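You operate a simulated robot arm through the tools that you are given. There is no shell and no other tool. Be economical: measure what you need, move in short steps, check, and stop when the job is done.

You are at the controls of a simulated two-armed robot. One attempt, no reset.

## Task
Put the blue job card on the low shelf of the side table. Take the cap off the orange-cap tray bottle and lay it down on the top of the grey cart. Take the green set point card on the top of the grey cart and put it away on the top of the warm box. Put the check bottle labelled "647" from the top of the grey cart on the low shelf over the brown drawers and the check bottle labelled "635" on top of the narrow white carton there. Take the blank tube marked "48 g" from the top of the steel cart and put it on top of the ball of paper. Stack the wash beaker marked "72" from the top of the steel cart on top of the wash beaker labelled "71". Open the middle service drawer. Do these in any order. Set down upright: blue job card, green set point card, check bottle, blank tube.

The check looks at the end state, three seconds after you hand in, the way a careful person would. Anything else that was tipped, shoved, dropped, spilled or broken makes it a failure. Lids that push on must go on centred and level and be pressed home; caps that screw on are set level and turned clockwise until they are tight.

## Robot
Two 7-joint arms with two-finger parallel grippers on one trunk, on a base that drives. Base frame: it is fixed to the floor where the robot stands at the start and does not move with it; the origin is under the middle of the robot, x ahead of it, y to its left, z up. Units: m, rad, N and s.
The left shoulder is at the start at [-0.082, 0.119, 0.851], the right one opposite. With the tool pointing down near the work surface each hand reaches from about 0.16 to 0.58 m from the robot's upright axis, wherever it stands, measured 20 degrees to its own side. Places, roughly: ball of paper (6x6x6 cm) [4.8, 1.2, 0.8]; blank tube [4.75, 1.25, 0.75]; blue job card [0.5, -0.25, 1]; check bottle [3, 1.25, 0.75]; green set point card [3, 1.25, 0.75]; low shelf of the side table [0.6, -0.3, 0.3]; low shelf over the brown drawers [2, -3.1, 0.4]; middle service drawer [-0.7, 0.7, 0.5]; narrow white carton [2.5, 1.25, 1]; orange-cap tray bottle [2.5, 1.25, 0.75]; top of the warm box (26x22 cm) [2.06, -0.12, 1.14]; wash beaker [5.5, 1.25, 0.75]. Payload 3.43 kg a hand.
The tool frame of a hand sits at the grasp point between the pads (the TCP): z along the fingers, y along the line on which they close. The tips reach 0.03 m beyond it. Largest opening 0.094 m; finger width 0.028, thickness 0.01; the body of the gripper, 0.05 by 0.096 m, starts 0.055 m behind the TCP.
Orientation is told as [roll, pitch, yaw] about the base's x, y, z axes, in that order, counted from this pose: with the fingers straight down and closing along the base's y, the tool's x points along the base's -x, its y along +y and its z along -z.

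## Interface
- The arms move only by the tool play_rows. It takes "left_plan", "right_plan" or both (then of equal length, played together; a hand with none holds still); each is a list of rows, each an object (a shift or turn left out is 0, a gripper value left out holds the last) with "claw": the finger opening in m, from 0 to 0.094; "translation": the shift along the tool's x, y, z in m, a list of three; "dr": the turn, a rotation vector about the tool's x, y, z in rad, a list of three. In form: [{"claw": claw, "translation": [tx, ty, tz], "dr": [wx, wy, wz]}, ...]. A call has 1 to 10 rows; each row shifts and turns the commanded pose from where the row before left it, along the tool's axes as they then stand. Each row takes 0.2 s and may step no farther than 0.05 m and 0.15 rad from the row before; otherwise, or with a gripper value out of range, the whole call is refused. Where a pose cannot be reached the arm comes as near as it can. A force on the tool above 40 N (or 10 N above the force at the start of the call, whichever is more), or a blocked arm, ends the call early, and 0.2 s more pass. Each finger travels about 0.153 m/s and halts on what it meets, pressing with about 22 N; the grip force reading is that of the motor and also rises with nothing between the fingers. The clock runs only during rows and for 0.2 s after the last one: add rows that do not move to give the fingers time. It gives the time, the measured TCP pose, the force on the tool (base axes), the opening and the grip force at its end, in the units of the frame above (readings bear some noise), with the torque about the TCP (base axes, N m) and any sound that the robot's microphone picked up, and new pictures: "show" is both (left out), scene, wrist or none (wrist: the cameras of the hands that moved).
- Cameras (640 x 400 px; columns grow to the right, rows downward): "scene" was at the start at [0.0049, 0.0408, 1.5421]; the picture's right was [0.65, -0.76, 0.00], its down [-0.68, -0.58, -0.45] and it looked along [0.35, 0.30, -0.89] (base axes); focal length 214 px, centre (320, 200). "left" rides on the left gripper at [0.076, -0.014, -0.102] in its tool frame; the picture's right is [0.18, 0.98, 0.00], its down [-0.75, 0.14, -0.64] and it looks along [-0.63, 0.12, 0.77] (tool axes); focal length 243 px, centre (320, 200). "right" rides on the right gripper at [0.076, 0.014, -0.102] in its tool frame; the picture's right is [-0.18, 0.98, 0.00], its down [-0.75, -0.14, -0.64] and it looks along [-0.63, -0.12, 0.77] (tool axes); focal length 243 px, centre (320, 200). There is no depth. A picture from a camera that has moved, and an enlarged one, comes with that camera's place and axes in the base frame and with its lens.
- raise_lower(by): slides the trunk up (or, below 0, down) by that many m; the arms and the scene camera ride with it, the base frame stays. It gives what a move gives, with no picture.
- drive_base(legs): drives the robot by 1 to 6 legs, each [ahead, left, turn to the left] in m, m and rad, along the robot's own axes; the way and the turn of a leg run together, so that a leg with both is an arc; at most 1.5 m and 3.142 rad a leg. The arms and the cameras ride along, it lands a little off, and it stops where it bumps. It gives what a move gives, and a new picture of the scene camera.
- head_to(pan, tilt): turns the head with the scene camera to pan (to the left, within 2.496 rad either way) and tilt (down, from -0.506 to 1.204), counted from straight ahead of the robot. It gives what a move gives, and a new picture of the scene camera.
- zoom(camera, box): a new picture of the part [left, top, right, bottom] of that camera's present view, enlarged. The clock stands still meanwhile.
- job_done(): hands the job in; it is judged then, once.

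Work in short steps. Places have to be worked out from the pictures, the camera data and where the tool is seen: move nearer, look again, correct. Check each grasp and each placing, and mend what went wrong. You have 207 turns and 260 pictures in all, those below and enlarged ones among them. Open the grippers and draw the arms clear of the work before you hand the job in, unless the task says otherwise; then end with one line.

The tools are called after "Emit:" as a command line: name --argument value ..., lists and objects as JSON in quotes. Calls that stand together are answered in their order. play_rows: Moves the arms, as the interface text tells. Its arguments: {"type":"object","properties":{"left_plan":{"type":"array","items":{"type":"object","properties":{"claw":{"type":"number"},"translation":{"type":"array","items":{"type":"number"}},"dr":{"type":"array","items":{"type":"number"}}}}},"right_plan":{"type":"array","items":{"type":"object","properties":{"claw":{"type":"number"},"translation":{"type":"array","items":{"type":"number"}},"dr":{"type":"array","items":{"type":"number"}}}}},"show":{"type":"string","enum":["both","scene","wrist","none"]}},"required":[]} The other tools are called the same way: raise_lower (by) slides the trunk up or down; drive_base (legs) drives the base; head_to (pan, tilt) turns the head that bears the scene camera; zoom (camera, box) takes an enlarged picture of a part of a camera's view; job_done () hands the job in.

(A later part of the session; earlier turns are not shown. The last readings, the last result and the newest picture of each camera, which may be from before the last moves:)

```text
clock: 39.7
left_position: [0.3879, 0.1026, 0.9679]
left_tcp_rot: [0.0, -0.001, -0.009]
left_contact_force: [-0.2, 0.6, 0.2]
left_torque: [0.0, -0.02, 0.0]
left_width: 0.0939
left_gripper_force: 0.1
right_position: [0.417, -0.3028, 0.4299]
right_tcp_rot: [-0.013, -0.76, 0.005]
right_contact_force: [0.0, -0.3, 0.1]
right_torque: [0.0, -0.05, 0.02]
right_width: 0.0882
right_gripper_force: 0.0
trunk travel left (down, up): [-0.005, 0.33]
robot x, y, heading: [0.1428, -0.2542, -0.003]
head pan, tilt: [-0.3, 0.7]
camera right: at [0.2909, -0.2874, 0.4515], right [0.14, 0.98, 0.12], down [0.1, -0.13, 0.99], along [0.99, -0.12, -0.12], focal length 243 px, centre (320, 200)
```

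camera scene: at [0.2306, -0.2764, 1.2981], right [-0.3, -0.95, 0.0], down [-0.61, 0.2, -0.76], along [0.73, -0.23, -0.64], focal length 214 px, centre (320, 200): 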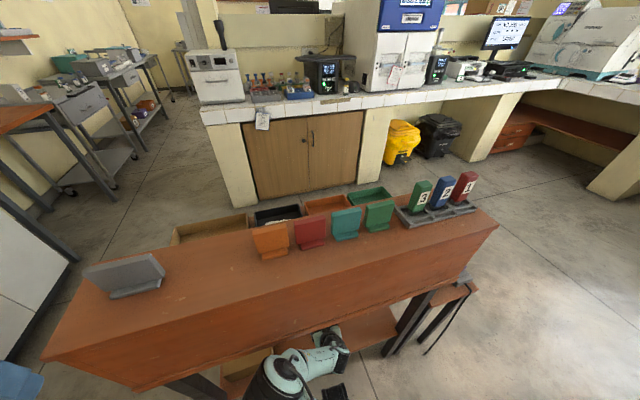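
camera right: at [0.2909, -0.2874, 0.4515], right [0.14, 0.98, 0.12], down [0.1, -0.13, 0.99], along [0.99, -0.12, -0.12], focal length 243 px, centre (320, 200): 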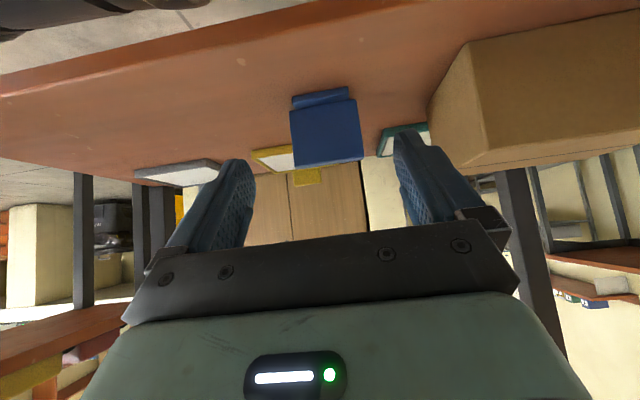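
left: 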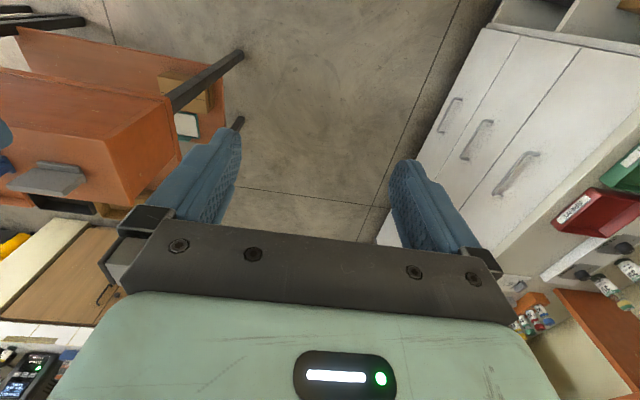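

The blue card stands upright on the low shelf. I back away from the table, raise the trunk, and look at the service drawers.

Emit:
drive_base --legs '[[-0.25, 0.15, 0]]'

Emit:
raise_lower --by 0.2

Emit:
head_to --pan 2.3 --tilt 0.8

```text
clock: 41.7
left_position: [0.1389, 0.2554, 0.9682]
left_tcp_rot: [0.001, 0.0, -0.009]
left_contact_force: [-0.3, 0.2, 0.6]
left_torque: [0.01, 0.01, -0.01]
left_width: 0.0939
left_gripper_force: 0.0
right_position: [0.1681, -0.1505, 0.4295]
right_tcp_rot: [-0.012, -0.761, 0.009]
right_contact_force: [-0.5, -0.1, 0.1]
right_torque: [0.0, -0.02, -0.01]
right_width: 0.0881
right_gripper_force: 0.1
trunk travel left (down, up): [-0.005, 0.33]
robot x, y, heading: [-0.106, -0.0972, -0.008]
head pan, tilt: [-0.3, 0.7]
camera scene: at [-0.0183, -0.1241, 1.2982], right [-0.3, -0.95, 0.0], down [-0.61, 0.19, -0.77], along [0.73, -0.23, -0.64], focal length 214 px, centre (320, 200)
```

scene: 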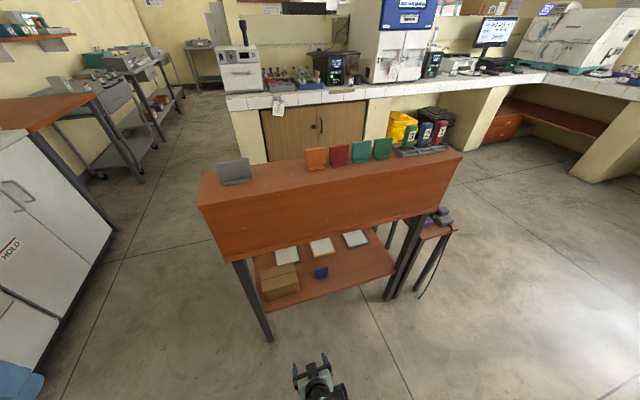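

```text
clock: 43.9
left_position: [0.139, 0.2556, 1.1691]
left_tcp_rot: [0.0, -0.001, -0.007]
left_contact_force: [-0.7, -0.5, 0.3]
left_torque: [0.02, -0.04, -0.01]
left_width: 0.0941
left_gripper_force: 0.0
right_position: [0.1687, -0.1506, 0.6296]
right_tcp_rot: [-0.009, -0.761, 0.007]
right_contact_force: [-0.1, -0.3, 0.2]
right_torque: [-0.03, 0.0, 0.02]
right_width: 0.088
right_gripper_force: 0.1
trunk travel left (down, up): [-0.205, 0.13]
robot x, y, heading: [-0.1063, -0.0982, -0.004]
head pan, tilt: [-0.3, 0.7]
```

```text
clock: 46.2
left_position: [0.14, 0.2551, 1.1688]
left_tcp_rot: [0.001, 0.0, -0.008]
left_contact_force: [0.5, 0.1, -0.8]
left_torque: [0.0, 0.0, 0.01]
left_width: 0.0941
left_gripper_force: 0.1
right_position: [0.1686, -0.1507, 0.6288]
right_tcp_rot: [-0.013, -0.76, 0.007]
right_contact_force: [0.0, -0.2, -0.1]
right_torque: [0.0, 0.04, 0.02]
right_width: 0.0881
right_gripper_force: 0.0
trunk travel left (down, up): [-0.205, 0.13]
robot x, y, heading: [-0.106, -0.0999, -0.007]
head pan, tilt: [2.3, 0.799]
camera scene: at [-0.1998, -0.0377, 1.4929], right [0.75, 0.66, 0.0], down [0.47, -0.54, -0.7], along [-0.46, 0.52, -0.72], focal length 214 px, centre (320, 200)
```

scene: 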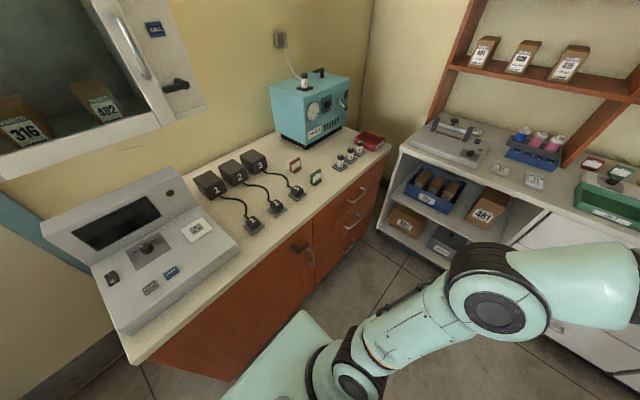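

The blue card is well placed. The service drawer stack is at the end of the brown counter; I zoom in on its handles.

Emit:
zoom --camera "scene" --box '[260, 150, 420, 300]'

```text
2.67 times, centred on (340, 225) of scene
camera zoom: at [-0.1998, -0.0377, 1.4929], right [0.75, 0.66, 0.0], down [0.47, -0.54, -0.7], along [-0.46, 0.52, -0.72], focal length 572 px, centre (267, 133)
```

zoom: 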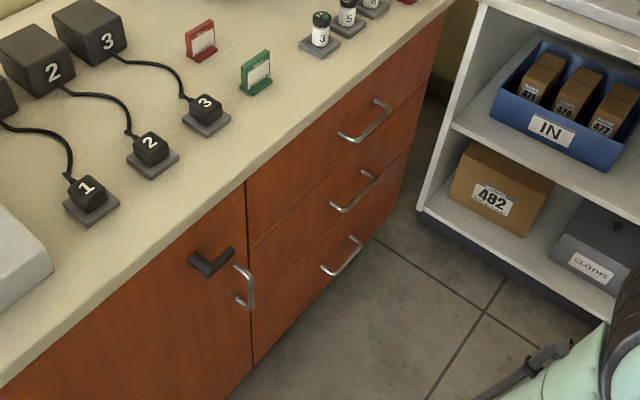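

From two views, the middle handle is at about (-0.60, 0.71, 0.45), on a front facing +x. I turn around to face it and move near.

Emit:
drive_base --legs '[[0, 0, 3.14], [-0.05, -0.5, 0]]'

Emit:
head_to --pan -0.4 --tilt 0.9

```text
clock: 58.4
left_position: [-0.2914, 0.0554, 1.1684]
left_tcp_rot: [0.0, 0.001, 3.105]
left_contact_force: [-1.0, -0.6, 0.7]
left_torque: [0.02, 0.0, 0.0]
left_width: 0.0939
left_gripper_force: 0.0
right_position: [-0.3085, 0.4596, 0.6285]
right_tcp_rot: [-0.01, -0.762, 3.12]
right_contact_force: [0.4, 0.3, 0.1]
right_torque: [0.02, 0.03, 0.0]
right_width: 0.0878
right_gripper_force: 0.2
trunk travel left (down, up): [-0.205, 0.13]
robot x, y, heading: [-0.0374, 0.4013, 3.108]
head pan, tilt: [2.3, 0.799]
camera scene: at [0.0578, 0.3357, 1.4929], right [-0.77, -0.64, 0.0], down [-0.46, 0.55, -0.7], along [0.45, -0.54, -0.72], focal length 214 px, centre (320, 200)
```

scene: 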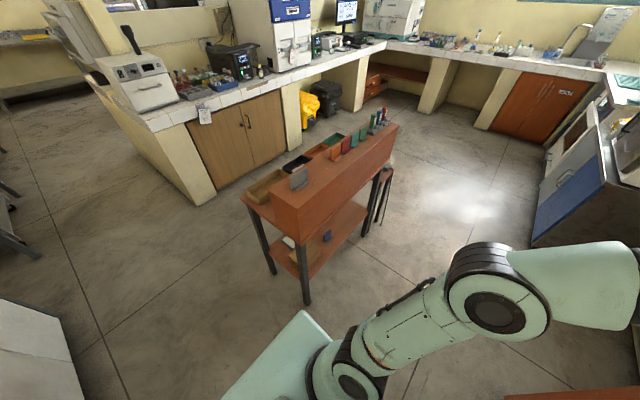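

```text
clock: 60.8
left_position: [-0.2911, 0.0527, 1.1689]
left_tcp_rot: [0.0, 0.0, 3.105]
left_contact_force: [0.7, 0.2, -0.3]
left_torque: [0.02, 0.0, 0.02]
left_width: 0.0942
left_gripper_force: 0.0
right_position: [-0.3091, 0.4601, 0.6286]
right_tcp_rot: [-0.011, -0.761, 3.12]
right_contact_force: [0.1, 0.6, 0.3]
right_torque: [0.03, -0.02, 0.04]
right_width: 0.0878
right_gripper_force: 0.1
trunk travel left (down, up): [-0.205, 0.13]
robot x, y, heading: [-0.0374, 0.3992, 3.103]
head pan, tilt: [-0.4, 0.901]
camera scene: at [-0.0622, 0.4294, 1.485], right [0.42, 0.91, 0.0], down [0.71, -0.33, -0.62], along [-0.56, 0.26, -0.78], focal length 214 px, centre (320, 200)
```

scene: 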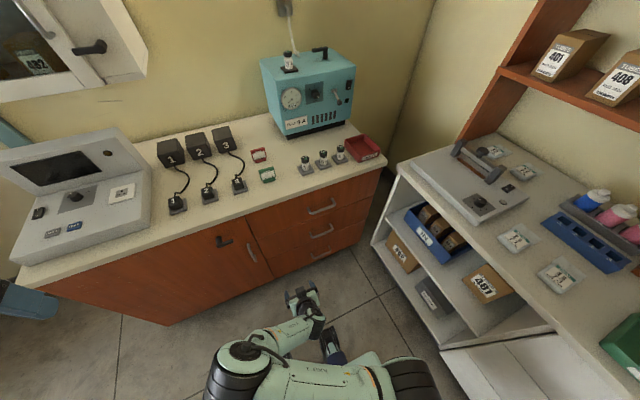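

The handle estimate is confirmed at about (-0.60, 0.69, 0.45). I pitch the right hand to horizontal and then roll it 90°, so that it closes vertically on the bar.

Emit:
play_rows --right_plan '[{"dr": [0, -0.135, 0], "claw": 0.06}, {"dr": [0, -0.135, 0]}, {"dr": [0, -0.135, 0]}, {"dr": [0, -0.135, 0]}, {"dr": [0, -0.135, 0]}, {"dr": [0, -0.135, 0]}]' --show "none"

Emit:
play_rows --right_plan '[{"dr": [0, 0, 0.15]}, {"dr": [0, 0, 0.15]}, {"dr": [0, 0, 0.15]}, {"dr": [0, 0, 0.15]}, {"dr": [0, 0, 0.15]}, {"dr": [0, 0, 0.15]}, {"dr": [0, 0, 0.15]}, {"dr": [0, 0, 0.15]}, {"dr": [0, 0, 0.15]}, {"dr": [0, 0, 0.15]}]'

```text
clock: 62.2
left_position: [-0.2912, 0.0543, 1.1681]
left_tcp_rot: [0.001, 0.0, 3.105]
left_contact_force: [0.3, -0.7, -0.2]
left_torque: [-0.01, 0.01, 0.01]
left_width: 0.094
left_gripper_force: 0.1
right_position: [-0.3552, 0.4747, 0.6984]
right_tcp_rot: [-1.528, -1.562, -1.645]
right_contact_force: [0.0, 0.0, 0.1]
right_torque: [0.01, 0.01, -0.03]
right_width: 0.06
right_gripper_force: 0.2
right hand out of reach, approached as far as the arm can: row 3, 4, 5, 6
trunk travel left (down, up): [-0.205, 0.13]
robot x, y, heading: [-0.038, 0.3996, 3.104]
head pan, tilt: [-0.4, 0.901]
```

```text
clock: 64.4
left_position: [-0.2917, 0.0531, 1.1685]
left_tcp_rot: [0.0, 0.0, 3.105]
left_contact_force: [-0.1, 0.1, 0.4]
left_torque: [0.0, -0.01, 0.01]
left_width: 0.0939
left_gripper_force: 0.1
right_position: [-0.3554, 0.4731, 0.6978]
right_tcp_rot: [1.571, -0.076, 1.539]
right_contact_force: [0.6, 0.7, 0.0]
right_torque: [-0.02, -0.01, -0.03]
right_width: 0.0603
right_gripper_force: 0.2
trunk travel left (down, up): [-0.205, 0.13]
robot x, y, heading: [-0.0339, 0.4014, 3.102]
head pan, tilt: [-0.4, 0.901]
camera scene: at [-0.0622, 0.4295, 1.485], right [0.42, 0.91, 0.0], down [0.71, -0.33, -0.62], along [-0.56, 0.26, -0.78], focal length 214 px, centre (320, 200)
camera right: at [-0.2553, 0.3945, 0.7071], right [0.0, 0.11, 0.99], down [0.67, 0.74, -0.08], along [-0.75, 0.66, -0.07], focal length 243 px, centre (320, 200)
```

scene: 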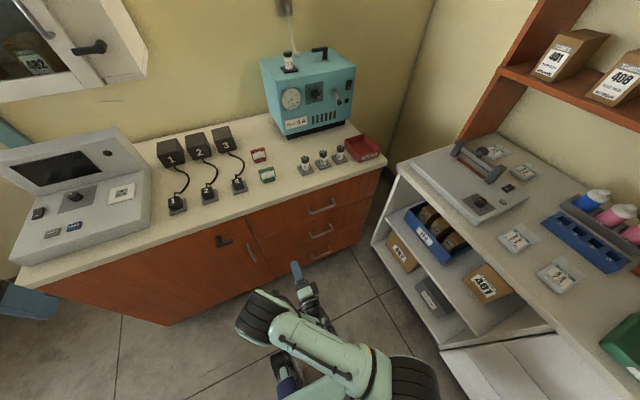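
right: 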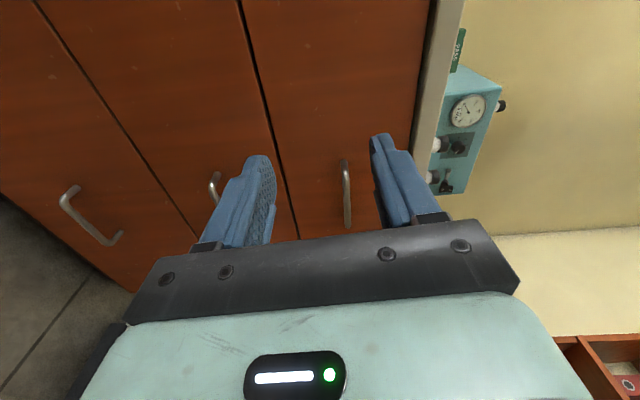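

The handles are at z about 0.73, 0.47 and 0.22; the middle one is at (-0.60, 0.69, 0.47). I shift the base to +y by 0.12 and lower the trunk 0.15, then trim the hand.

Emit:
drive_base --legs '[[0, -0.12, 0.04]]'

Emit:
raise_lower --by -0.15

Emit:
play_rows --right_plan '[{"translation": [-0.03, -0.02, 0.0], "dr": [0, 0, 0.075]}, {"translation": [-0.03, -0.02, 0.0]}, {"translation": [-0.03, -0.02, 0.0]}, {"translation": [0, -0.02, 0.02]}, {"translation": [0, 0, 0.03]}]'

```text
clock: 66.1
left_position: [-0.2755, 0.1624, 1.1691]
left_tcp_rot: [0.001, -0.002, -3.138]
left_contact_force: [-1.3, 0.0, -0.1]
left_torque: [0.01, 0.02, 0.0]
left_width: 0.0942
left_gripper_force: 0.1
right_position: [-0.3565, 0.5807, 0.698]
right_tcp_rot: [1.571, -0.078, 1.579]
right_contact_force: [0.3, 0.2, 0.0]
right_torque: [-0.01, 0.0, -0.04]
right_width: 0.0599
right_gripper_force: 0.0
trunk travel left (down, up): [-0.205, 0.13]
robot x, y, heading: [-0.0362, 0.5192, -3.144]
head pan, tilt: [-0.4, 0.901]
camera scene: at [-0.0614, 0.547, 1.485], right [0.39, 0.92, 0.0], down [0.72, -0.3, -0.62], along [-0.57, 0.24, -0.78], focal length 214 px, centre (320, 200)
```

scene: 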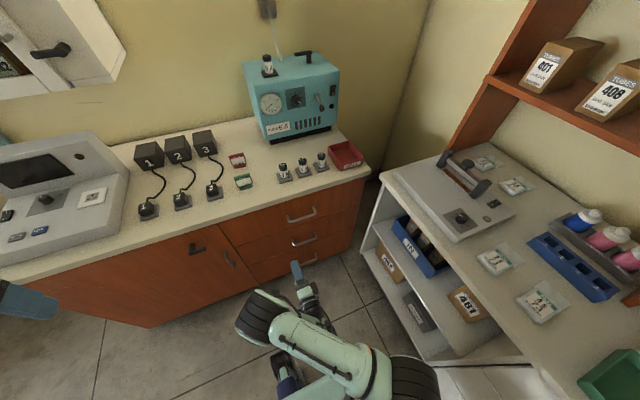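

```text
clock: 67.8
left_position: [-0.2749, 0.1613, 1.0188]
left_tcp_rot: [-0.001, 0.001, -3.138]
left_contact_force: [0.6, 0.0, 0.0]
left_torque: [-0.02, 0.0, 0.0]
left_width: 0.0941
left_gripper_force: 0.1
right_position: [-0.3572, 0.579, 0.5481]
right_tcp_rot: [1.57, -0.079, 1.579]
right_contact_force: [1.5, -0.3, -0.1]
right_torque: [0.02, 0.03, -0.03]
right_width: 0.0599
right_gripper_force: 0.1
trunk travel left (down, up): [-0.055, 0.28]
robot x, y, heading: [-0.0354, 0.5148, -3.139]
head pan, tilt: [-0.4, 0.901]
```

```text
clock: 69.0
left_position: [-0.2759, 0.1614, 1.0184]
left_tcp_rot: [0.0, 0.0, -3.138]
left_contact_force: [-0.7, 0.2, 0.1]
left_torque: [0.01, -0.02, -0.01]
left_width: 0.0939
left_gripper_force: 0.0
right_position: [-0.4197, 0.6243, 0.549]
right_tcp_rot: [1.57, -0.005, 1.58]
right_contact_force: [0.0, -0.3, -0.7]
right_torque: [0.0, 0.0, -0.02]
right_width: 0.06
right_gripper_force: 0.1
right hand out of reach, approached as far as the arm can: row 1, 2, 3, 4
trunk travel left (down, up): [-0.055, 0.28]
robot x, y, heading: [-0.0382, 0.5146, -3.14]
head pan, tilt: [-0.4, 0.901]
camera scene: at [-0.0967, 0.5465, 1.3277], right [0.39, 0.92, 0.0], down [0.72, -0.3, -0.62], along [-0.57, 0.24, -0.78], focal length 214 px, centre (320, 200)
camera right: at [-0.3168, 0.5494, 0.5632], right [0.0, 0.18, 0.98], down [0.64, 0.76, -0.14], along [-0.77, 0.62, -0.12], focal length 243 px, centre (320, 200)
```

scene: 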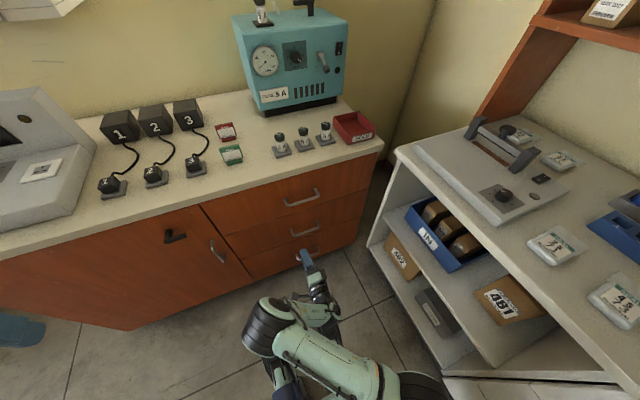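
right: 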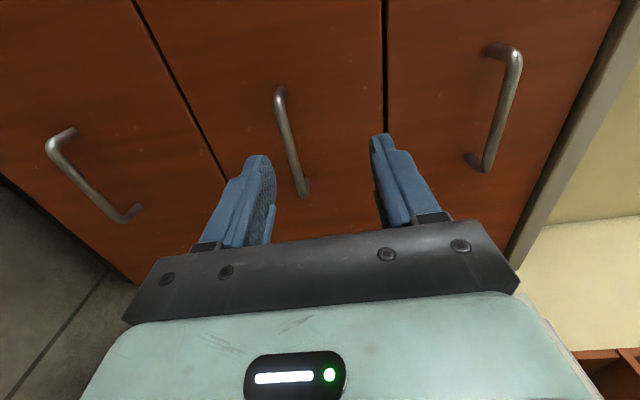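

From the new views, the middle handle's bar is at about (-0.566, 0.667, 0.507). The arm is limited here, so I place the hand with the trunk and base instead: 4 cm toward +y, 4 cm down, then 7 cm ahead, and look again.

Emit:
raise_lower --by -0.042

Emit:
drive_base --legs '[[0, -0.043, 0], [0.07, 0, 0]]'

Emit:
play_rows --right_plan '[{"claw": 0.06}]' --show "wrist"

```text
clock: 69.9
left_position: [-0.2757, 0.1616, 0.9758]
left_tcp_rot: [0.001, 0.0, -3.137]
left_contact_force: [0.2, -0.3, -0.6]
left_torque: [0.02, 0.01, 0.03]
left_width: 0.0939
left_gripper_force: 0.2
right_position: [-0.4191, 0.625, 0.5074]
right_tcp_rot: [1.571, -0.005, 1.58]
right_contact_force: [0.0, 0.5, -0.4]
right_torque: [-0.01, -0.02, 0.02]
right_width: 0.06
right_gripper_force: 0.0
trunk travel left (down, up): [-0.013, 0.322]
robot x, y, heading: [-0.0362, 0.5177, -3.138]
head pan, tilt: [-0.4, 0.901]
```

```text
clock: 71.6
left_position: [-0.3458, 0.2046, 0.9776]
left_tcp_rot: [0.0, -0.001, -3.138]
left_contact_force: [0.1, 0.2, 0.5]
left_torque: [-0.04, 0.0, -0.02]
left_width: 0.094
left_gripper_force: 0.1
right_position: [-0.4908, 0.6682, 0.5081]
right_tcp_rot: [1.571, -0.004, 1.58]
right_contact_force: [-0.4, 0.5, -0.6]
right_torque: [-0.02, 0.0, 0.0]
right_width: 0.0598
right_gripper_force: 0.0
trunk travel left (down, up): [-0.013, 0.322]
robot x, y, heading: [-0.1068, 0.5613, -3.139]
head pan, tilt: [-0.4, 0.901]
camera scene: at [-0.1791, 0.5888, 1.2877], right [0.39, 0.92, 0.0], down [0.72, -0.3, -0.62], along [-0.57, 0.24, -0.78], focal length 214 px, centre (320, 200)
```

scene: 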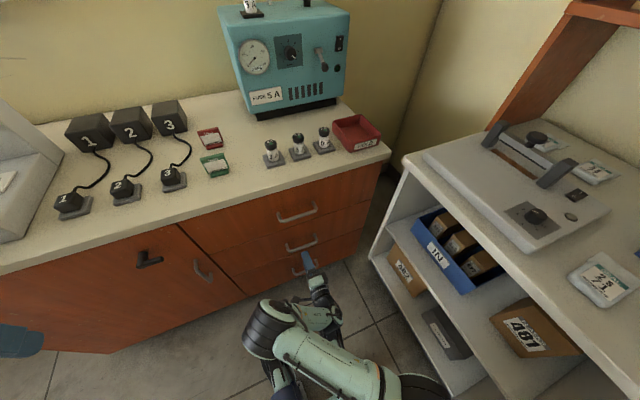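

```text
clock: 72.0
left_position: [-0.3458, 0.2042, 0.9765]
left_tcp_rot: [0.0, -0.001, -3.139]
left_contact_force: [0.3, 0.0, 0.0]
left_torque: [0.0, 0.01, 0.0]
left_width: 0.094
left_gripper_force: 0.0
right_position: [-0.4905, 0.6673, 0.508]
right_tcp_rot: [1.569, -0.006, 1.579]
right_contact_force: [0.3, 1.5, 0.1]
right_torque: [-0.01, -0.02, -0.01]
right_width: 0.0598
right_gripper_force: 0.0
trunk travel left (down, up): [-0.013, 0.322]
robot x, y, heading: [-0.1033, 0.5598, -3.138]
head pan, tilt: [-0.4, 0.901]
camera right: at [-0.387, 0.5923, 0.5219], right [0.0, 0.18, 0.98], down [0.64, 0.76, -0.14], along [-0.77, 0.63, -0.12], focal length 243 px, centre (320, 200)
```

right: 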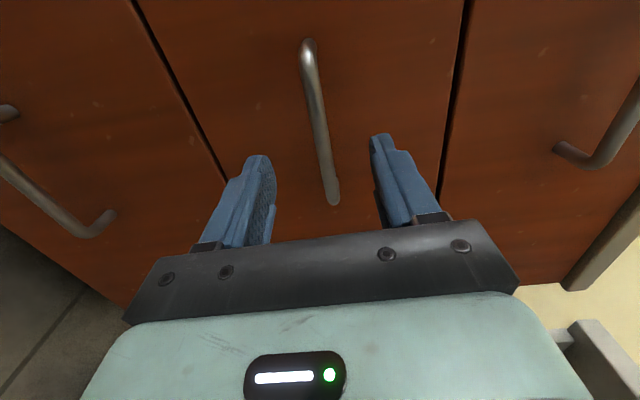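

The bar lies centred between the fingers. I advance 7 cm along the tool and close.

Emit:
play_rows --right_plan '[{"translation": [0, 0, 0.025]}, {"translation": [0, 0, 0.025]}, {"translation": [0, 0, 0.018]}, {"claw": 0.0}, {}, {}]' --show "wrist"

```text
clock: 73.4
left_position: [-0.3481, 0.2043, 0.9766]
left_tcp_rot: [0.0, 0.002, -3.138]
left_contact_force: [0.0, 0.7, -0.1]
left_torque: [0.04, 0.03, -0.02]
left_width: 0.0941
left_gripper_force: 0.1
right_position: [-0.5558, 0.6631, 0.509]
right_tcp_rot: [1.551, -0.005, 1.578]
right_contact_force: [-0.2, 0.3, -38.9]
right_torque: [-0.24, 0.09, 0.74]
right_width: 0.016
right_gripper_force: 44.9
right hand out of reach, approached as far as the arm can: row 2, 3
trunk travel left (down, up): [-0.013, 0.322]
robot x, y, heading: [-0.1036, 0.5588, -3.136]
head pan, tilt: [-0.4, 0.901]
camera right: at [-0.4534, 0.5885, 0.5243], right [-0.02, 0.18, 0.98], down [0.64, 0.76, -0.13], along [-0.77, 0.63, -0.13], focal length 243 px, centre (320, 200)
```

right: 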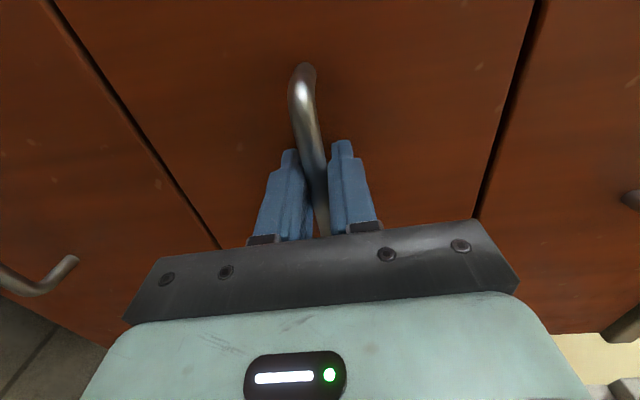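

The bar is gripped. I pull the drawer out by driving straight back 0.25 m.

Emit:
play_rows --right_plan '[{"translation": [0, -0.005, 0]}]' --show "none"

Emit:
drive_base --legs '[[-0.12, 0, 0], [-0.13, 0, 0]]'

```text
clock: 73.8
left_position: [-0.3494, 0.2056, 0.976]
left_tcp_rot: [-0.001, 0.002, -3.139]
left_contact_force: [0.3, 0.7, 0.4]
left_torque: [-0.03, -0.03, 0.01]
left_width: 0.0937
left_gripper_force: 0.1
right_position: [-0.556, 0.6632, 0.5098]
right_tcp_rot: [1.556, -0.006, 1.575]
right_contact_force: [-2.4, 8.4, -37.0]
right_torque: [-0.35, -0.02, 1.43]
right_width: 0.0165
right_gripper_force: 45.5
right hand out of reach, approached as far as the arm can: row 1
trunk travel left (down, up): [-0.013, 0.322]
robot x, y, heading: [-0.1099, 0.5603, -3.139]
head pan, tilt: [-0.4, 0.901]
```

```text
clock: 75.9
left_position: [-0.0981, 0.2059, 0.9772]
left_tcp_rot: [-0.001, 0.003, -3.139]
left_contact_force: [0.3, -0.1, 0.2]
left_torque: [-0.02, 0.03, -0.01]
left_width: 0.0939
left_gripper_force: 0.0
right_position: [-0.3056, 0.6639, 0.5091]
right_tcp_rot: [1.555, -0.003, 1.573]
right_contact_force: [-0.7, 7.9, -37.5]
right_torque: [-0.27, 0.0, -0.37]
right_width: 0.0164
right_gripper_force: 45.4
trunk travel left (down, up): [-0.013, 0.322]
robot x, y, heading: [0.1475, 0.5618, -3.133]
head pan, tilt: [-0.4, 0.901]
camera scene: at [0.0692, 0.5907, 1.2875], right [0.39, 0.92, 0.0], down [0.72, -0.3, -0.62], along [-0.57, 0.24, -0.78], focal length 214 px, centre (320, 200)
```

scene: 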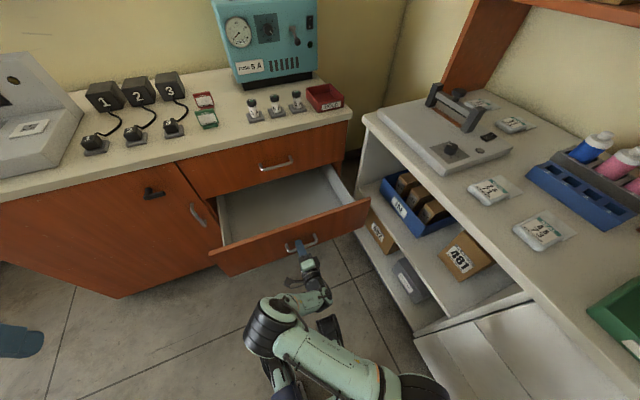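

The middle drawer slides out about 25 cm. I pull a little more, then release and back away.

Emit:
drive_base --legs '[[-0.05, 0, 0]]'

Emit:
play_rows --right_plan '[{"claw": 0.06}, {}, {}]' --show "none"

Emit:
drive_base --legs '[[-0.15, 0, 0]]'

```text
clock: 76.8
left_position: [-0.0464, 0.2059, 0.9767]
left_tcp_rot: [0.0, 0.0, -3.138]
left_contact_force: [0.0, 0.4, 1.3]
left_torque: [-0.01, 0.04, 0.05]
left_width: 0.0939
left_gripper_force: 0.0
right_position: [-0.2561, 0.6629, 0.5082]
right_tcp_rot: [1.556, -0.004, 1.573]
right_contact_force: [-0.2, 0.7, -10.2]
right_torque: [-0.3, -0.05, -0.08]
right_width: 0.0163
right_gripper_force: 45.2
trunk travel left (down, up): [-0.013, 0.322]
robot x, y, heading: [0.1954, 0.5577, -3.136]
head pan, tilt: [-0.4, 0.901]
camera scene: at [0.1211, 0.5901, 1.2877], right [0.39, 0.92, 0.0], down [0.72, -0.3, -0.62], along [-0.57, 0.24, -0.78], focal length 214 px, centre (320, 200)
```

scene: 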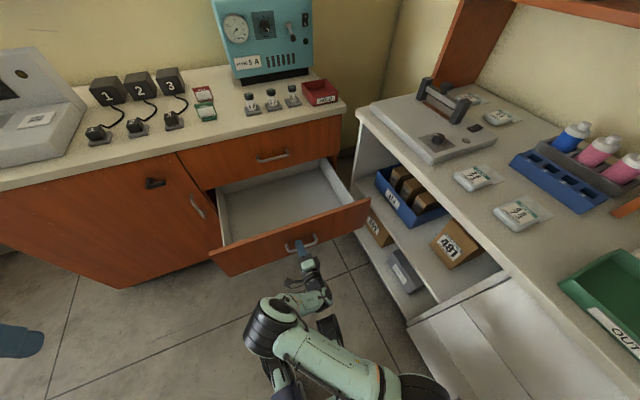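

```text
clock: 77.6
left_position: [-0.0458, 0.2055, 0.9765]
left_tcp_rot: [-0.001, -0.001, -3.137]
left_contact_force: [0.2, 0.2, 0.0]
left_torque: [0.0, -0.01, -0.02]
left_width: 0.0938
left_gripper_force: 0.2
right_position: [-0.2566, 0.6632, 0.5084]
right_tcp_rot: [1.555, -0.005, 1.573]
right_contact_force: [0.4, -0.1, 0.6]
right_torque: [0.01, -0.03, 0.02]
right_width: 0.06
right_gripper_force: 0.0
trunk travel left (down, up): [-0.013, 0.322]
robot x, y, heading: [0.1925, 0.5588, -3.137]
head pan, tilt: [-0.4, 0.901]
```

```text
clock: 79.0
left_position: [0.1037, 0.2054, 0.977]
left_tcp_rot: [0.0, -0.001, -3.138]
left_contact_force: [0.2, -1.0, -0.1]
left_torque: [0.02, 0.01, 0.04]
left_width: 0.094
left_gripper_force: 0.0
right_position: [-0.1053, 0.6628, 0.5066]
right_tcp_rot: [1.555, -0.005, 1.572]
right_contact_force: [0.1, 0.7, 0.1]
right_torque: [0.03, 0.0, -0.01]
right_width: 0.0597
right_gripper_force: 0.0
trunk travel left (down, up): [-0.013, 0.322]
robot x, y, heading: [0.3461, 0.5638, -3.14]
head pan, tilt: [-0.4, 0.901]
camera scene: at [0.2718, 0.5903, 1.2877], right [0.39, 0.92, 0.0], down [0.72, -0.3, -0.62], along [-0.57, 0.24, -0.78], focal length 214 px, centre (320, 200)
```

scene: 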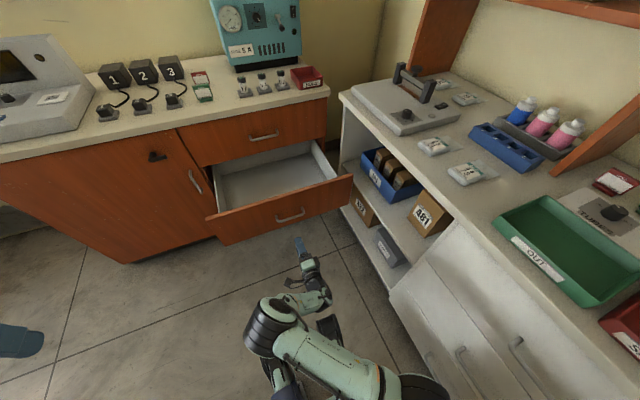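

The drawer is open. I raise the trunk and return the right hand to pointing down.

Emit:
raise_lower --by 0.26

Emit:
play_rows --right_plan '[{"dr": [0, 0, -0.15]}, {"dr": [0, 0, -0.15]}, {"dr": [0, 0, -0.15]}, {"dr": [0, 0, -0.15]}, {"dr": [0, 0, -0.15]}, {"dr": [0, 0, -0.15]}, {"dr": [0, 0, -0.15]}, {"dr": [0, 0, -0.15]}, {"dr": [0, 0, -0.15]}, {"dr": [0, 0, -0.15]}]' --show "none"

Emit:
play_rows --right_plan '[{"dr": [0, 0, -0.075]}, {"dr": [0, 0.15, 0], "claw": 0.094}, {"dr": [0, 0.15, 0]}, {"dr": [0, 0.15, 0]}, {"dr": [0, 0.15, 0]}, {"dr": [0, 0.15, 0]}, {"dr": [0, 0.15, 0]}, {"dr": [0, 0.15, 0]}, {"dr": [0, 0.15, 0]}, {"dr": [0, 0.15, 0]}]' --show "none"

```text
clock: 81.7
left_position: [0.1054, 0.2055, 1.2351]
left_tcp_rot: [0.0, 0.0, -3.138]
left_contact_force: [-0.8, -0.3, 0.3]
left_torque: [0.02, -0.02, 0.01]
left_width: 0.0939
left_gripper_force: 0.0
right_position: [-0.1308, 0.664, 0.8212]
right_tcp_rot: [1.645, -0.004, 1.571]
right_contact_force: [0.3, -0.4, -0.3]
right_torque: [0.02, 0.02, 0.02]
right_width: 0.0599
right_gripper_force: 0.0
trunk travel left (down, up): [-0.273, 0.062]
robot x, y, heading: [0.3423, 0.5601, -3.14]
head pan, tilt: [-0.4, 0.901]
```

```text
clock: 83.9
left_position: [0.1042, 0.2053, 1.2364]
left_tcp_rot: [-0.001, 0.002, -3.138]
left_contact_force: [-0.2, -0.2, -0.1]
left_torque: [0.0, -0.03, -0.02]
left_width: 0.0937
left_gripper_force: 0.1
right_position: [-0.1293, 0.664, 0.8207]
right_tcp_rot: [2.411, -1.472, 0.735]
right_contact_force: [-0.7, 0.2, -0.5]
right_torque: [0.01, -0.05, -0.03]
right_width: 0.0602
right_gripper_force: 0.0
trunk travel left (down, up): [-0.273, 0.062]
robot x, y, heading: [0.3413, 0.5635, -3.141]
head pan, tilt: [-0.4, 0.901]
```

```text
clock: 86.1
left_position: [0.1038, 0.2044, 1.2356]
left_tcp_rot: [-0.001, 0.001, -3.138]
left_contact_force: [-0.8, -0.5, -0.1]
left_torque: [0.01, -0.04, -0.02]
left_width: 0.0939
left_gripper_force: 0.1
right_position: [-0.1308, 0.6597, 0.8214]
right_tcp_rot: [-0.01, -0.296, -3.137]
right_contact_force: [0.5, -0.1, 0.2]
right_torque: [-0.03, 0.02, -0.01]
right_width: 0.0941
right_gripper_force: 0.0
right hand out of reach, approached as far as the arm can: row 8, 9
trunk travel left (down, up): [-0.273, 0.062]
robot x, y, heading: [0.345, 0.5588, -3.141]
head pan, tilt: [-0.4, 0.901]
```

I finish levelling and lift the right hand up to carrying height.

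Emit:
play_rows --right_plan '[{"translation": [0, 0, -0.05]}, {"translation": [0, 0, -0.05]}, {"translation": [0, 0, -0.05], "dr": [0, 0.1, 0]}, {"translation": [0, 0.02, -0.05], "dr": [0, 0.1, 0]}, {"translation": [0.0, 0.02, -0.05], "dr": [0, 0.096, 0]}, {"translation": [0.02, 0.02, -0.03]}]' --show "none"

Emit:
drive_base --legs '[[-0.1, 0.35, 0], [0, 0, 3.141]]'

Emit:
head_to --pan 0.3 --tilt 0.25

```text
refused: row 4 steps farther than a row can; nothing moved
```

```text
clock: 88.8
left_position: [0.1798, -0.0434, 1.2361]
left_tcp_rot: [0.002, 0.0, -3.141]
left_contact_force: [-0.1, 0.4, 0.4]
left_torque: [-0.03, 0.0, -0.04]
left_width: 0.0937
left_gripper_force: 0.0
right_position: [-0.0541, 0.4124, 0.8214]
right_tcp_rot: [-0.004, -0.295, -3.141]
right_contact_force: [0.1, 0.7, -0.5]
right_torque: [-0.03, 0.04, 0.04]
right_width: 0.094
right_gripper_force: 0.0
trunk travel left (down, up): [-0.273, 0.062]
robot x, y, heading: [0.4224, 0.3128, 3.142]
head pan, tilt: [-0.4, 0.901]
stopped in leg 1: the robot was blocked; the commanded pose is now the measured one
camera scene: at [0.3958, 0.3419, 1.5536], right [0.39, 0.92, 0.0], down [0.72, -0.31, -0.62], along [-0.57, 0.24, -0.78], focal length 214 px, centre (320, 200)
```

scene: 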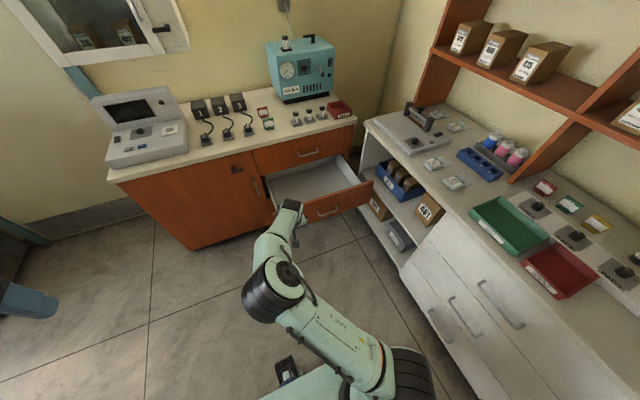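

```text
clock: 89.9
left_position: [0.1788, -0.0432, 1.2351]
left_tcp_rot: [0.002, 0.0, -3.14]
left_contact_force: [0.4, 0.2, -0.6]
left_torque: [0.02, -0.01, -0.01]
left_width: 0.0938
left_gripper_force: 0.1
right_position: [-0.0538, 0.4104, 0.8207]
right_tcp_rot: [-0.006, -0.294, -3.143]
right_contact_force: [0.3, 0.7, 0.3]
right_torque: [0.02, 0.01, -0.03]
right_width: 0.094
right_gripper_force: 0.1
trunk travel left (down, up): [-0.273, 0.062]
robot x, y, heading: [0.4207, 0.309, 3.137]
head pan, tilt: [0.3, 0.25]
camera scene: at [0.3756, 0.2837, 1.6106], right [-0.29, 0.96, 0.0], down [0.24, 0.07, -0.97], along [-0.93, -0.28, -0.25], focal length 214 px, centre (320, 200)
```

scene: 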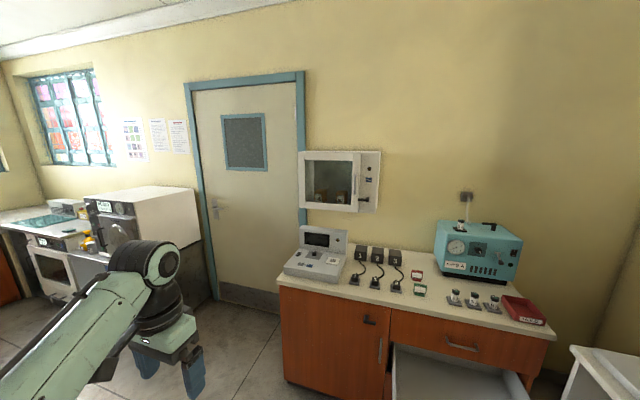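

I was careless there: the base stopped against something, probably the side table. I look at it before going on.

Emit:
head_to --pan 1.9 --tilt 0.9

```text
clock: 91.6
left_position: [0.178, -0.0433, 1.2373]
left_tcp_rot: [0.0, 0.0, -3.14]
left_contact_force: [-0.4, -0.1, 1.2]
left_torque: [-0.02, -0.03, 0.02]
left_width: 0.0941
left_gripper_force: 0.1
right_position: [-0.0533, 0.412, 0.8208]
right_tcp_rot: [-0.007, -0.296, -3.14]
right_contact_force: [-0.3, -0.9, 0.1]
right_torque: [0.0, -0.04, -0.04]
right_width: 0.0939
right_gripper_force: 0.0
trunk travel left (down, up): [-0.273, 0.062]
robot x, y, heading: [0.4204, 0.3112, 3.14]
head pan, tilt: [1.901, 0.901]
camera scene: at [0.4893, 0.2396, 1.5537], right [-0.95, -0.32, 0.0], down [-0.25, 0.74, -0.62], along [0.2, -0.59, -0.78], focal length 214 px, centre (320, 200)
```

scene: 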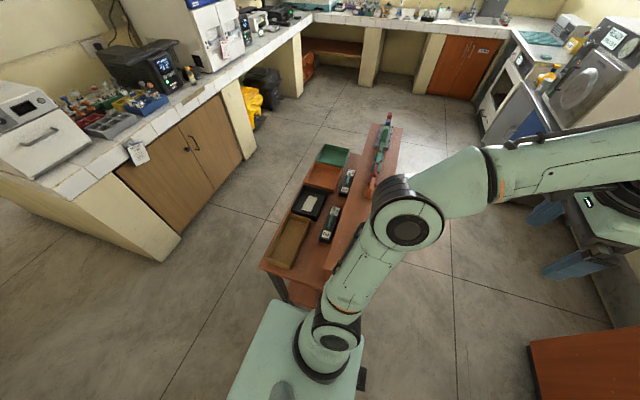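

I back away toward +y, and raise the right hand with smaller steps.

Emit:
drive_base --legs '[[0, -0.13, 0]]'

Emit:
play_rows --right_plan '[{"translation": [0, 0, -0.045]}, {"translation": [0, 0, -0.045]}, {"translation": [0, 0, -0.045], "dr": [0, 0.1, 0]}, {"translation": [0, 0.01, -0.045], "dr": [0, 0.1, 0]}, {"translation": [0.0, 0.01, -0.045], "dr": [0, 0.096, 0]}, {"translation": [0.03, 0.01, -0.035]}, {"translation": [0.03, 0.01, -0.035]}]' --show "none"

Emit:
drive_base --legs '[[0, 0, -1.57], [0, 0, -1.57]]'

Emit:
head_to --pan -0.9 --tilt 0.8

```text
clock: 93.4
left_position: [0.1787, 0.0853, 1.2367]
left_tcp_rot: [0.003, 0.001, -3.14]
left_contact_force: [1.0, 1.4, 0.3]
left_torque: [-0.01, -0.01, 0.02]
left_width: 0.0941
left_gripper_force: 0.1
right_position: [-0.0541, 0.5398, 0.8215]
right_tcp_rot: [-0.008, -0.295, -3.14]
right_contact_force: [-0.1, 0.2, 0.4]
right_torque: [0.01, 0.03, -0.01]
right_width: 0.0938
right_gripper_force: 0.1
trunk travel left (down, up): [-0.273, 0.062]
robot x, y, heading: [0.4202, 0.4426, 3.138]
head pan, tilt: [1.901, 0.901]
camera scene: at [0.4896, 0.3691, 1.5537], right [-0.95, -0.32, 0.0], down [-0.25, 0.74, -0.62], along [0.2, -0.59, -0.78], focal length 214 px, centre (320, 200)
```

scene: 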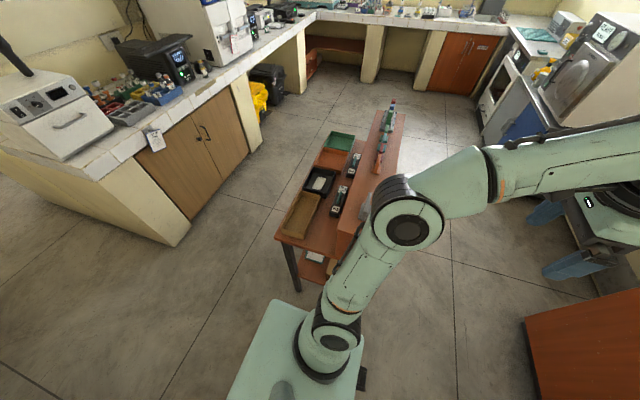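

```text
clock: 95.0
left_position: [0.1806, 0.0862, 1.2361]
left_tcp_rot: [-0.001, 0.001, -3.137]
left_contact_force: [0.1, 0.4, 0.4]
left_torque: [-0.02, 0.02, 0.0]
left_width: 0.0941
left_gripper_force: 0.1
right_position: [0.0604, 0.4959, 1.1091]
right_tcp_rot: [-0.006, 0.003, 3.138]
right_contact_force: [-0.1, -0.3, 0.0]
right_torque: [-0.02, -0.01, 0.07]
right_width: 0.094
right_gripper_force: 0.1
trunk travel left (down, up): [-0.273, 0.062]
robot x, y, heading: [0.4179, 0.444, 3.142]
head pan, tilt: [1.901, 0.901]
```

```text
clock: 103.0
left_position: [0.6612, 0.796, 1.2365]
left_tcp_rot: [0.001, -0.001, 0.005]
left_contact_force: [-0.4, 0.3, 1.0]
left_torque: [0.01, 0.01, 0.01]
left_width: 0.0938
left_gripper_force: 0.1
right_position: [0.7814, 0.3852, 1.108]
right_tcp_rot: [-0.008, 0.002, 0.003]
right_contact_force: [1.0, 0.3, 0.8]
right_torque: [-0.04, 0.01, -0.02]
right_width: 0.0938
right_gripper_force: 0.1
trunk travel left (down, up): [-0.273, 0.062]
robot x, y, heading: [0.4207, 0.4399, 0.004]
head pan, tilt: [1.901, 0.901]
camera scene: at [0.3526, 0.5116, 1.5537], right [0.95, 0.33, 0.0], down [0.26, -0.74, -0.62], along [-0.2, 0.59, -0.78], focal length 214 px, centre (320, 200)
```

scene: 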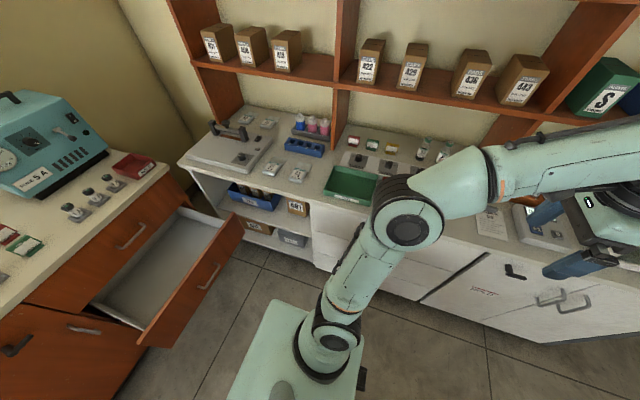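

```text
clock: 105.5
left_position: [0.6602, 0.7969, 1.2362]
left_tcp_rot: [0.001, 0.003, 0.004]
left_contact_force: [0.7, 0.1, 0.5]
left_torque: [0.01, 0.0, 0.01]
left_width: 0.094
left_gripper_force: 0.0
right_position: [0.7815, 0.3846, 1.1093]
right_tcp_rot: [-0.007, 0.003, 0.003]
right_contact_force: [0.4, 0.3, -0.6]
right_torque: [0.0, 0.0, 0.04]
right_width: 0.0941
right_gripper_force: 0.1
trunk travel left (down, up): [-0.273, 0.062]
robot x, y, heading: [0.4185, 0.4428, 0.005]
head pan, tilt: [-0.901, 0.799]
camera scene: at [0.4276, 0.3772, 1.5616], right [-0.78, -0.62, 0.0], down [-0.45, 0.56, -0.7], along [0.43, -0.54, -0.72], focal length 214 px, centre (320, 200)
```

scene: 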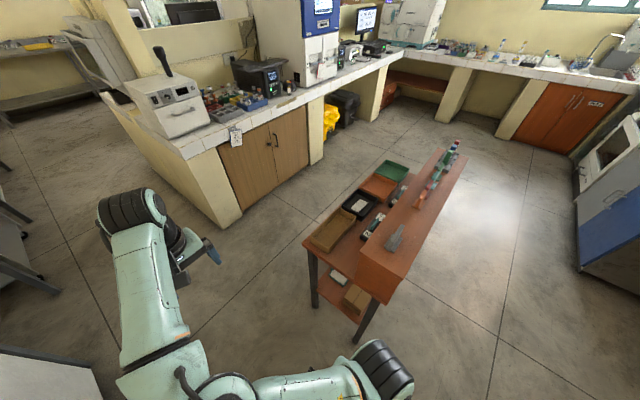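

The side table and its cards are in order. I drive along the aisle toward the carts and look there.

Emit:
drive_base --legs '[[1.3, 0.0, 0]]'

Emit:
head_to --pan 0.6 --tilt 0.5

```text
clock: 112.1
left_position: [1.9776, 0.7949, 1.2363]
left_tcp_rot: [0.0, 0.001, -0.001]
left_contact_force: [-0.3, 0.1, -0.9]
left_torque: [0.03, -0.02, 0.02]
left_width: 0.094
left_gripper_force: 0.0
right_position: [2.0963, 0.3809, 1.1085]
right_tcp_rot: [-0.006, 0.001, -0.004]
right_contact_force: [-1.0, -0.3, 0.0]
right_torque: [0.02, -0.01, 0.01]
right_width: 0.0941
right_gripper_force: 0.0
trunk travel left (down, up): [-0.273, 0.062]
robot x, y, heading: [1.7396, 0.4393, -0.005]
head pan, tilt: [-0.901, 0.799]
camera scene: at [1.7419, 0.3764, 1.5616], right [-0.79, -0.62, 0.0], down [-0.44, 0.56, -0.7], along [0.43, -0.55, -0.72], focal length 214 px, centre (320, 200)
```

scene: 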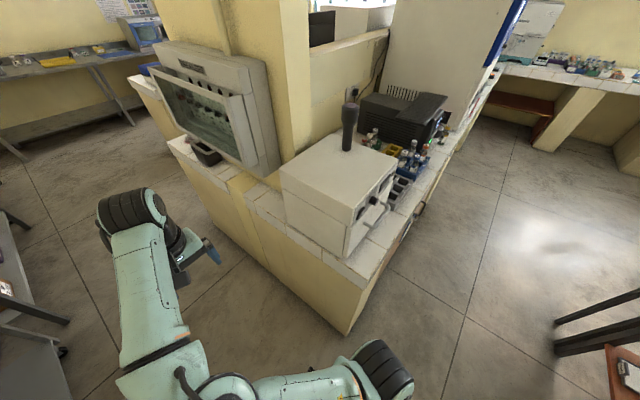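

```text
clock: 113.7
left_position: [1.9777, 0.794, 1.2367]
left_tcp_rot: [0.0, -0.001, -0.001]
left_contact_force: [-0.1, -0.4, 0.1]
left_torque: [-0.01, -0.05, 0.04]
left_width: 0.094
left_gripper_force: 0.0
right_position: [2.0965, 0.3808, 1.1086]
right_tcp_rot: [-0.009, 0.002, -0.004]
right_contact_force: [-0.2, 0.1, -1.0]
right_torque: [0.03, 0.0, -0.01]
right_width: 0.0939
right_gripper_force: 0.0
trunk travel left (down, up): [-0.273, 0.062]
robot x, y, heading: [1.7311, 0.4431, -0.0]
head pan, tilt: [0.6, 0.499]
camera scene: at [1.7673, 0.4908, 1.5875], right [0.56, -0.83, 0.0], down [-0.4, -0.27, -0.88], along [0.73, 0.49, -0.48], focal length 214 px, centre (320, 200)
```

scene: 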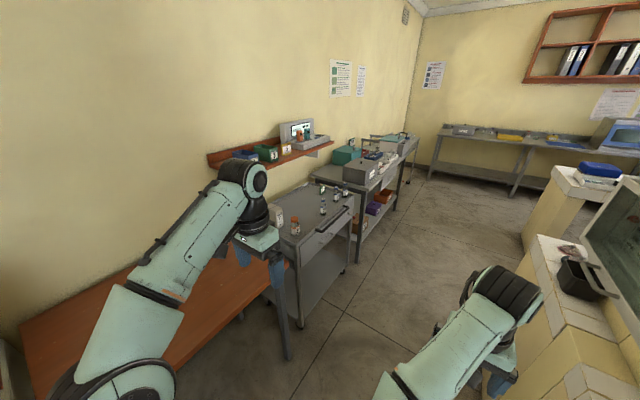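

The grey cart stands beyond the red-topped table, against the left wall. I drive up to it and turn to face it.

Emit:
drive_base --legs '[[0.85, 0.05, 0], [0, 0, 1.57]]'

Emit:
head_to --pan 0.0 --tilt 0.75

```text
clock: 122.0
left_position: [2.2302, 0.7328, 1.2371]
left_tcp_rot: [-0.001, -0.002, 1.553]
left_contact_force: [-0.3, -0.7, 0.1]
left_torque: [0.03, -0.01, 0.0]
left_width: 0.0939
left_gripper_force: 0.1
right_position: [2.6462, 0.8456, 1.1083]
right_tcp_rot: [-0.007, 0.0, 1.548]
right_contact_force: [-0.2, 0.5, 0.0]
right_torque: [-0.02, 0.0, -0.01]
right_width: 0.094
right_gripper_force: 0.0
trunk travel left (down, up): [-0.273, 0.062]
robot x, y, heading: [2.5834, 0.4852, 1.547]
head pan, tilt: [0.6, 0.499]
camera scene: at [2.5315, 0.5165, 1.5876], right [0.84, 0.55, 0.0], down [0.26, -0.4, -0.88], along [-0.48, 0.74, -0.48], focal length 214 px, centre (320, 200)
```

scene: 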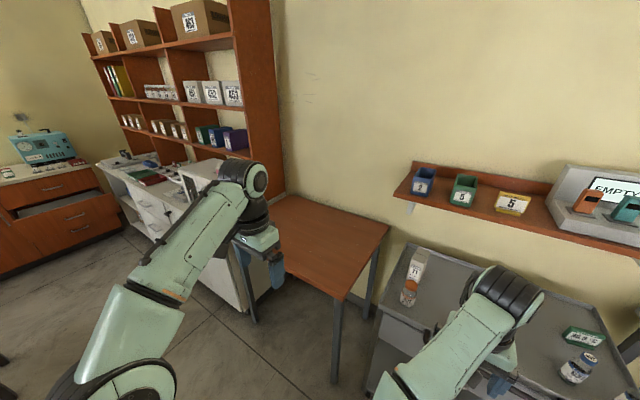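

```text
clock: 123.0
left_position: [2.2302, 0.7342, 1.2363]
left_tcp_rot: [0.002, -0.001, 1.551]
left_contact_force: [0.5, -0.2, -0.3]
left_torque: [-0.02, 0.08, 0.03]
left_width: 0.0941
left_gripper_force: 0.1
right_position: [2.646, 0.844, 1.1086]
right_tcp_rot: [-0.007, 0.001, 1.549]
right_contact_force: [-0.1, -0.9, -0.2]
right_torque: [0.01, 0.02, 0.01]
right_width: 0.0943
right_gripper_force: 0.1
trunk travel left (down, up): [-0.273, 0.062]
robot x, y, heading: [2.583, 0.483, 1.55]
head pan, tilt: [0.0, 0.75]
camera scene: at [2.5829, 0.5232, 1.5656], right [1.0, -0.02, 0.0], down [-0.01, -0.68, -0.73], along [0.02, 0.73, -0.68], focal length 214 px, centre (320, 200)
```

scene: 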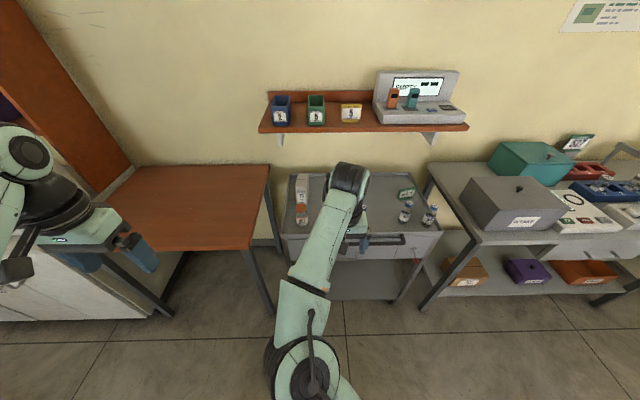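

The grey cart is right ahead. I zoom in on its top.

Emit:
zoom --camera "scene" --box '[270, 160, 450, 272]'

Emit:
zoom --camera "scene" --box '[430, 130, 640, 310]'

```text
3.56 times, centred on (360, 216) of scene
camera zoom: at [2.5829, 0.5232, 1.5656], right [1.0, -0.02, 0.0], down [-0.01, -0.68, -0.73], along [0.02, 0.73, -0.68], focal length 763 px, centre (178, 143)
```

zoom: 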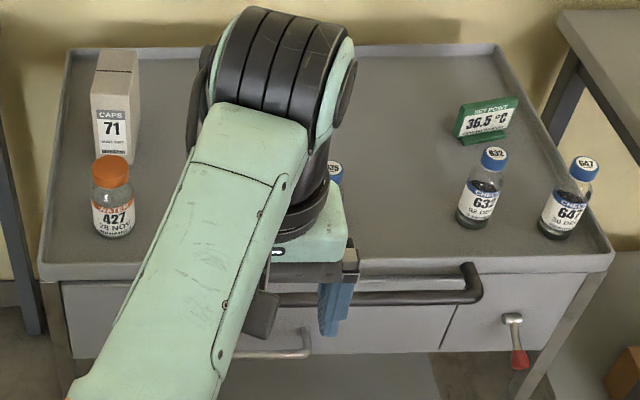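

```text
2.22 times, centred on (535, 220) of scene
camera zoom: at [2.5829, 0.5232, 1.5656], right [1.0, -0.02, 0.0], down [-0.01, -0.68, -0.73], along [0.02, 0.73, -0.68], focal length 477 px, centre (-158, 156)
```

zoom: 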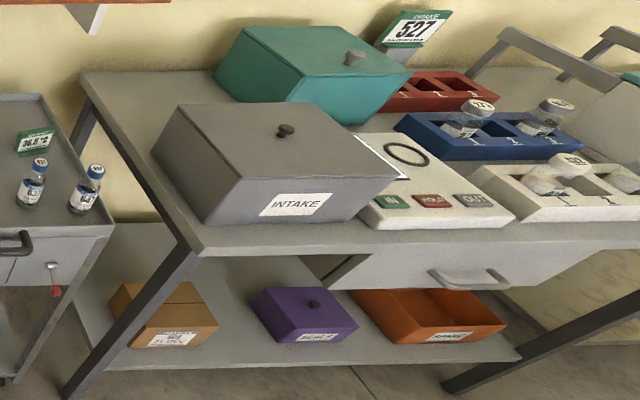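

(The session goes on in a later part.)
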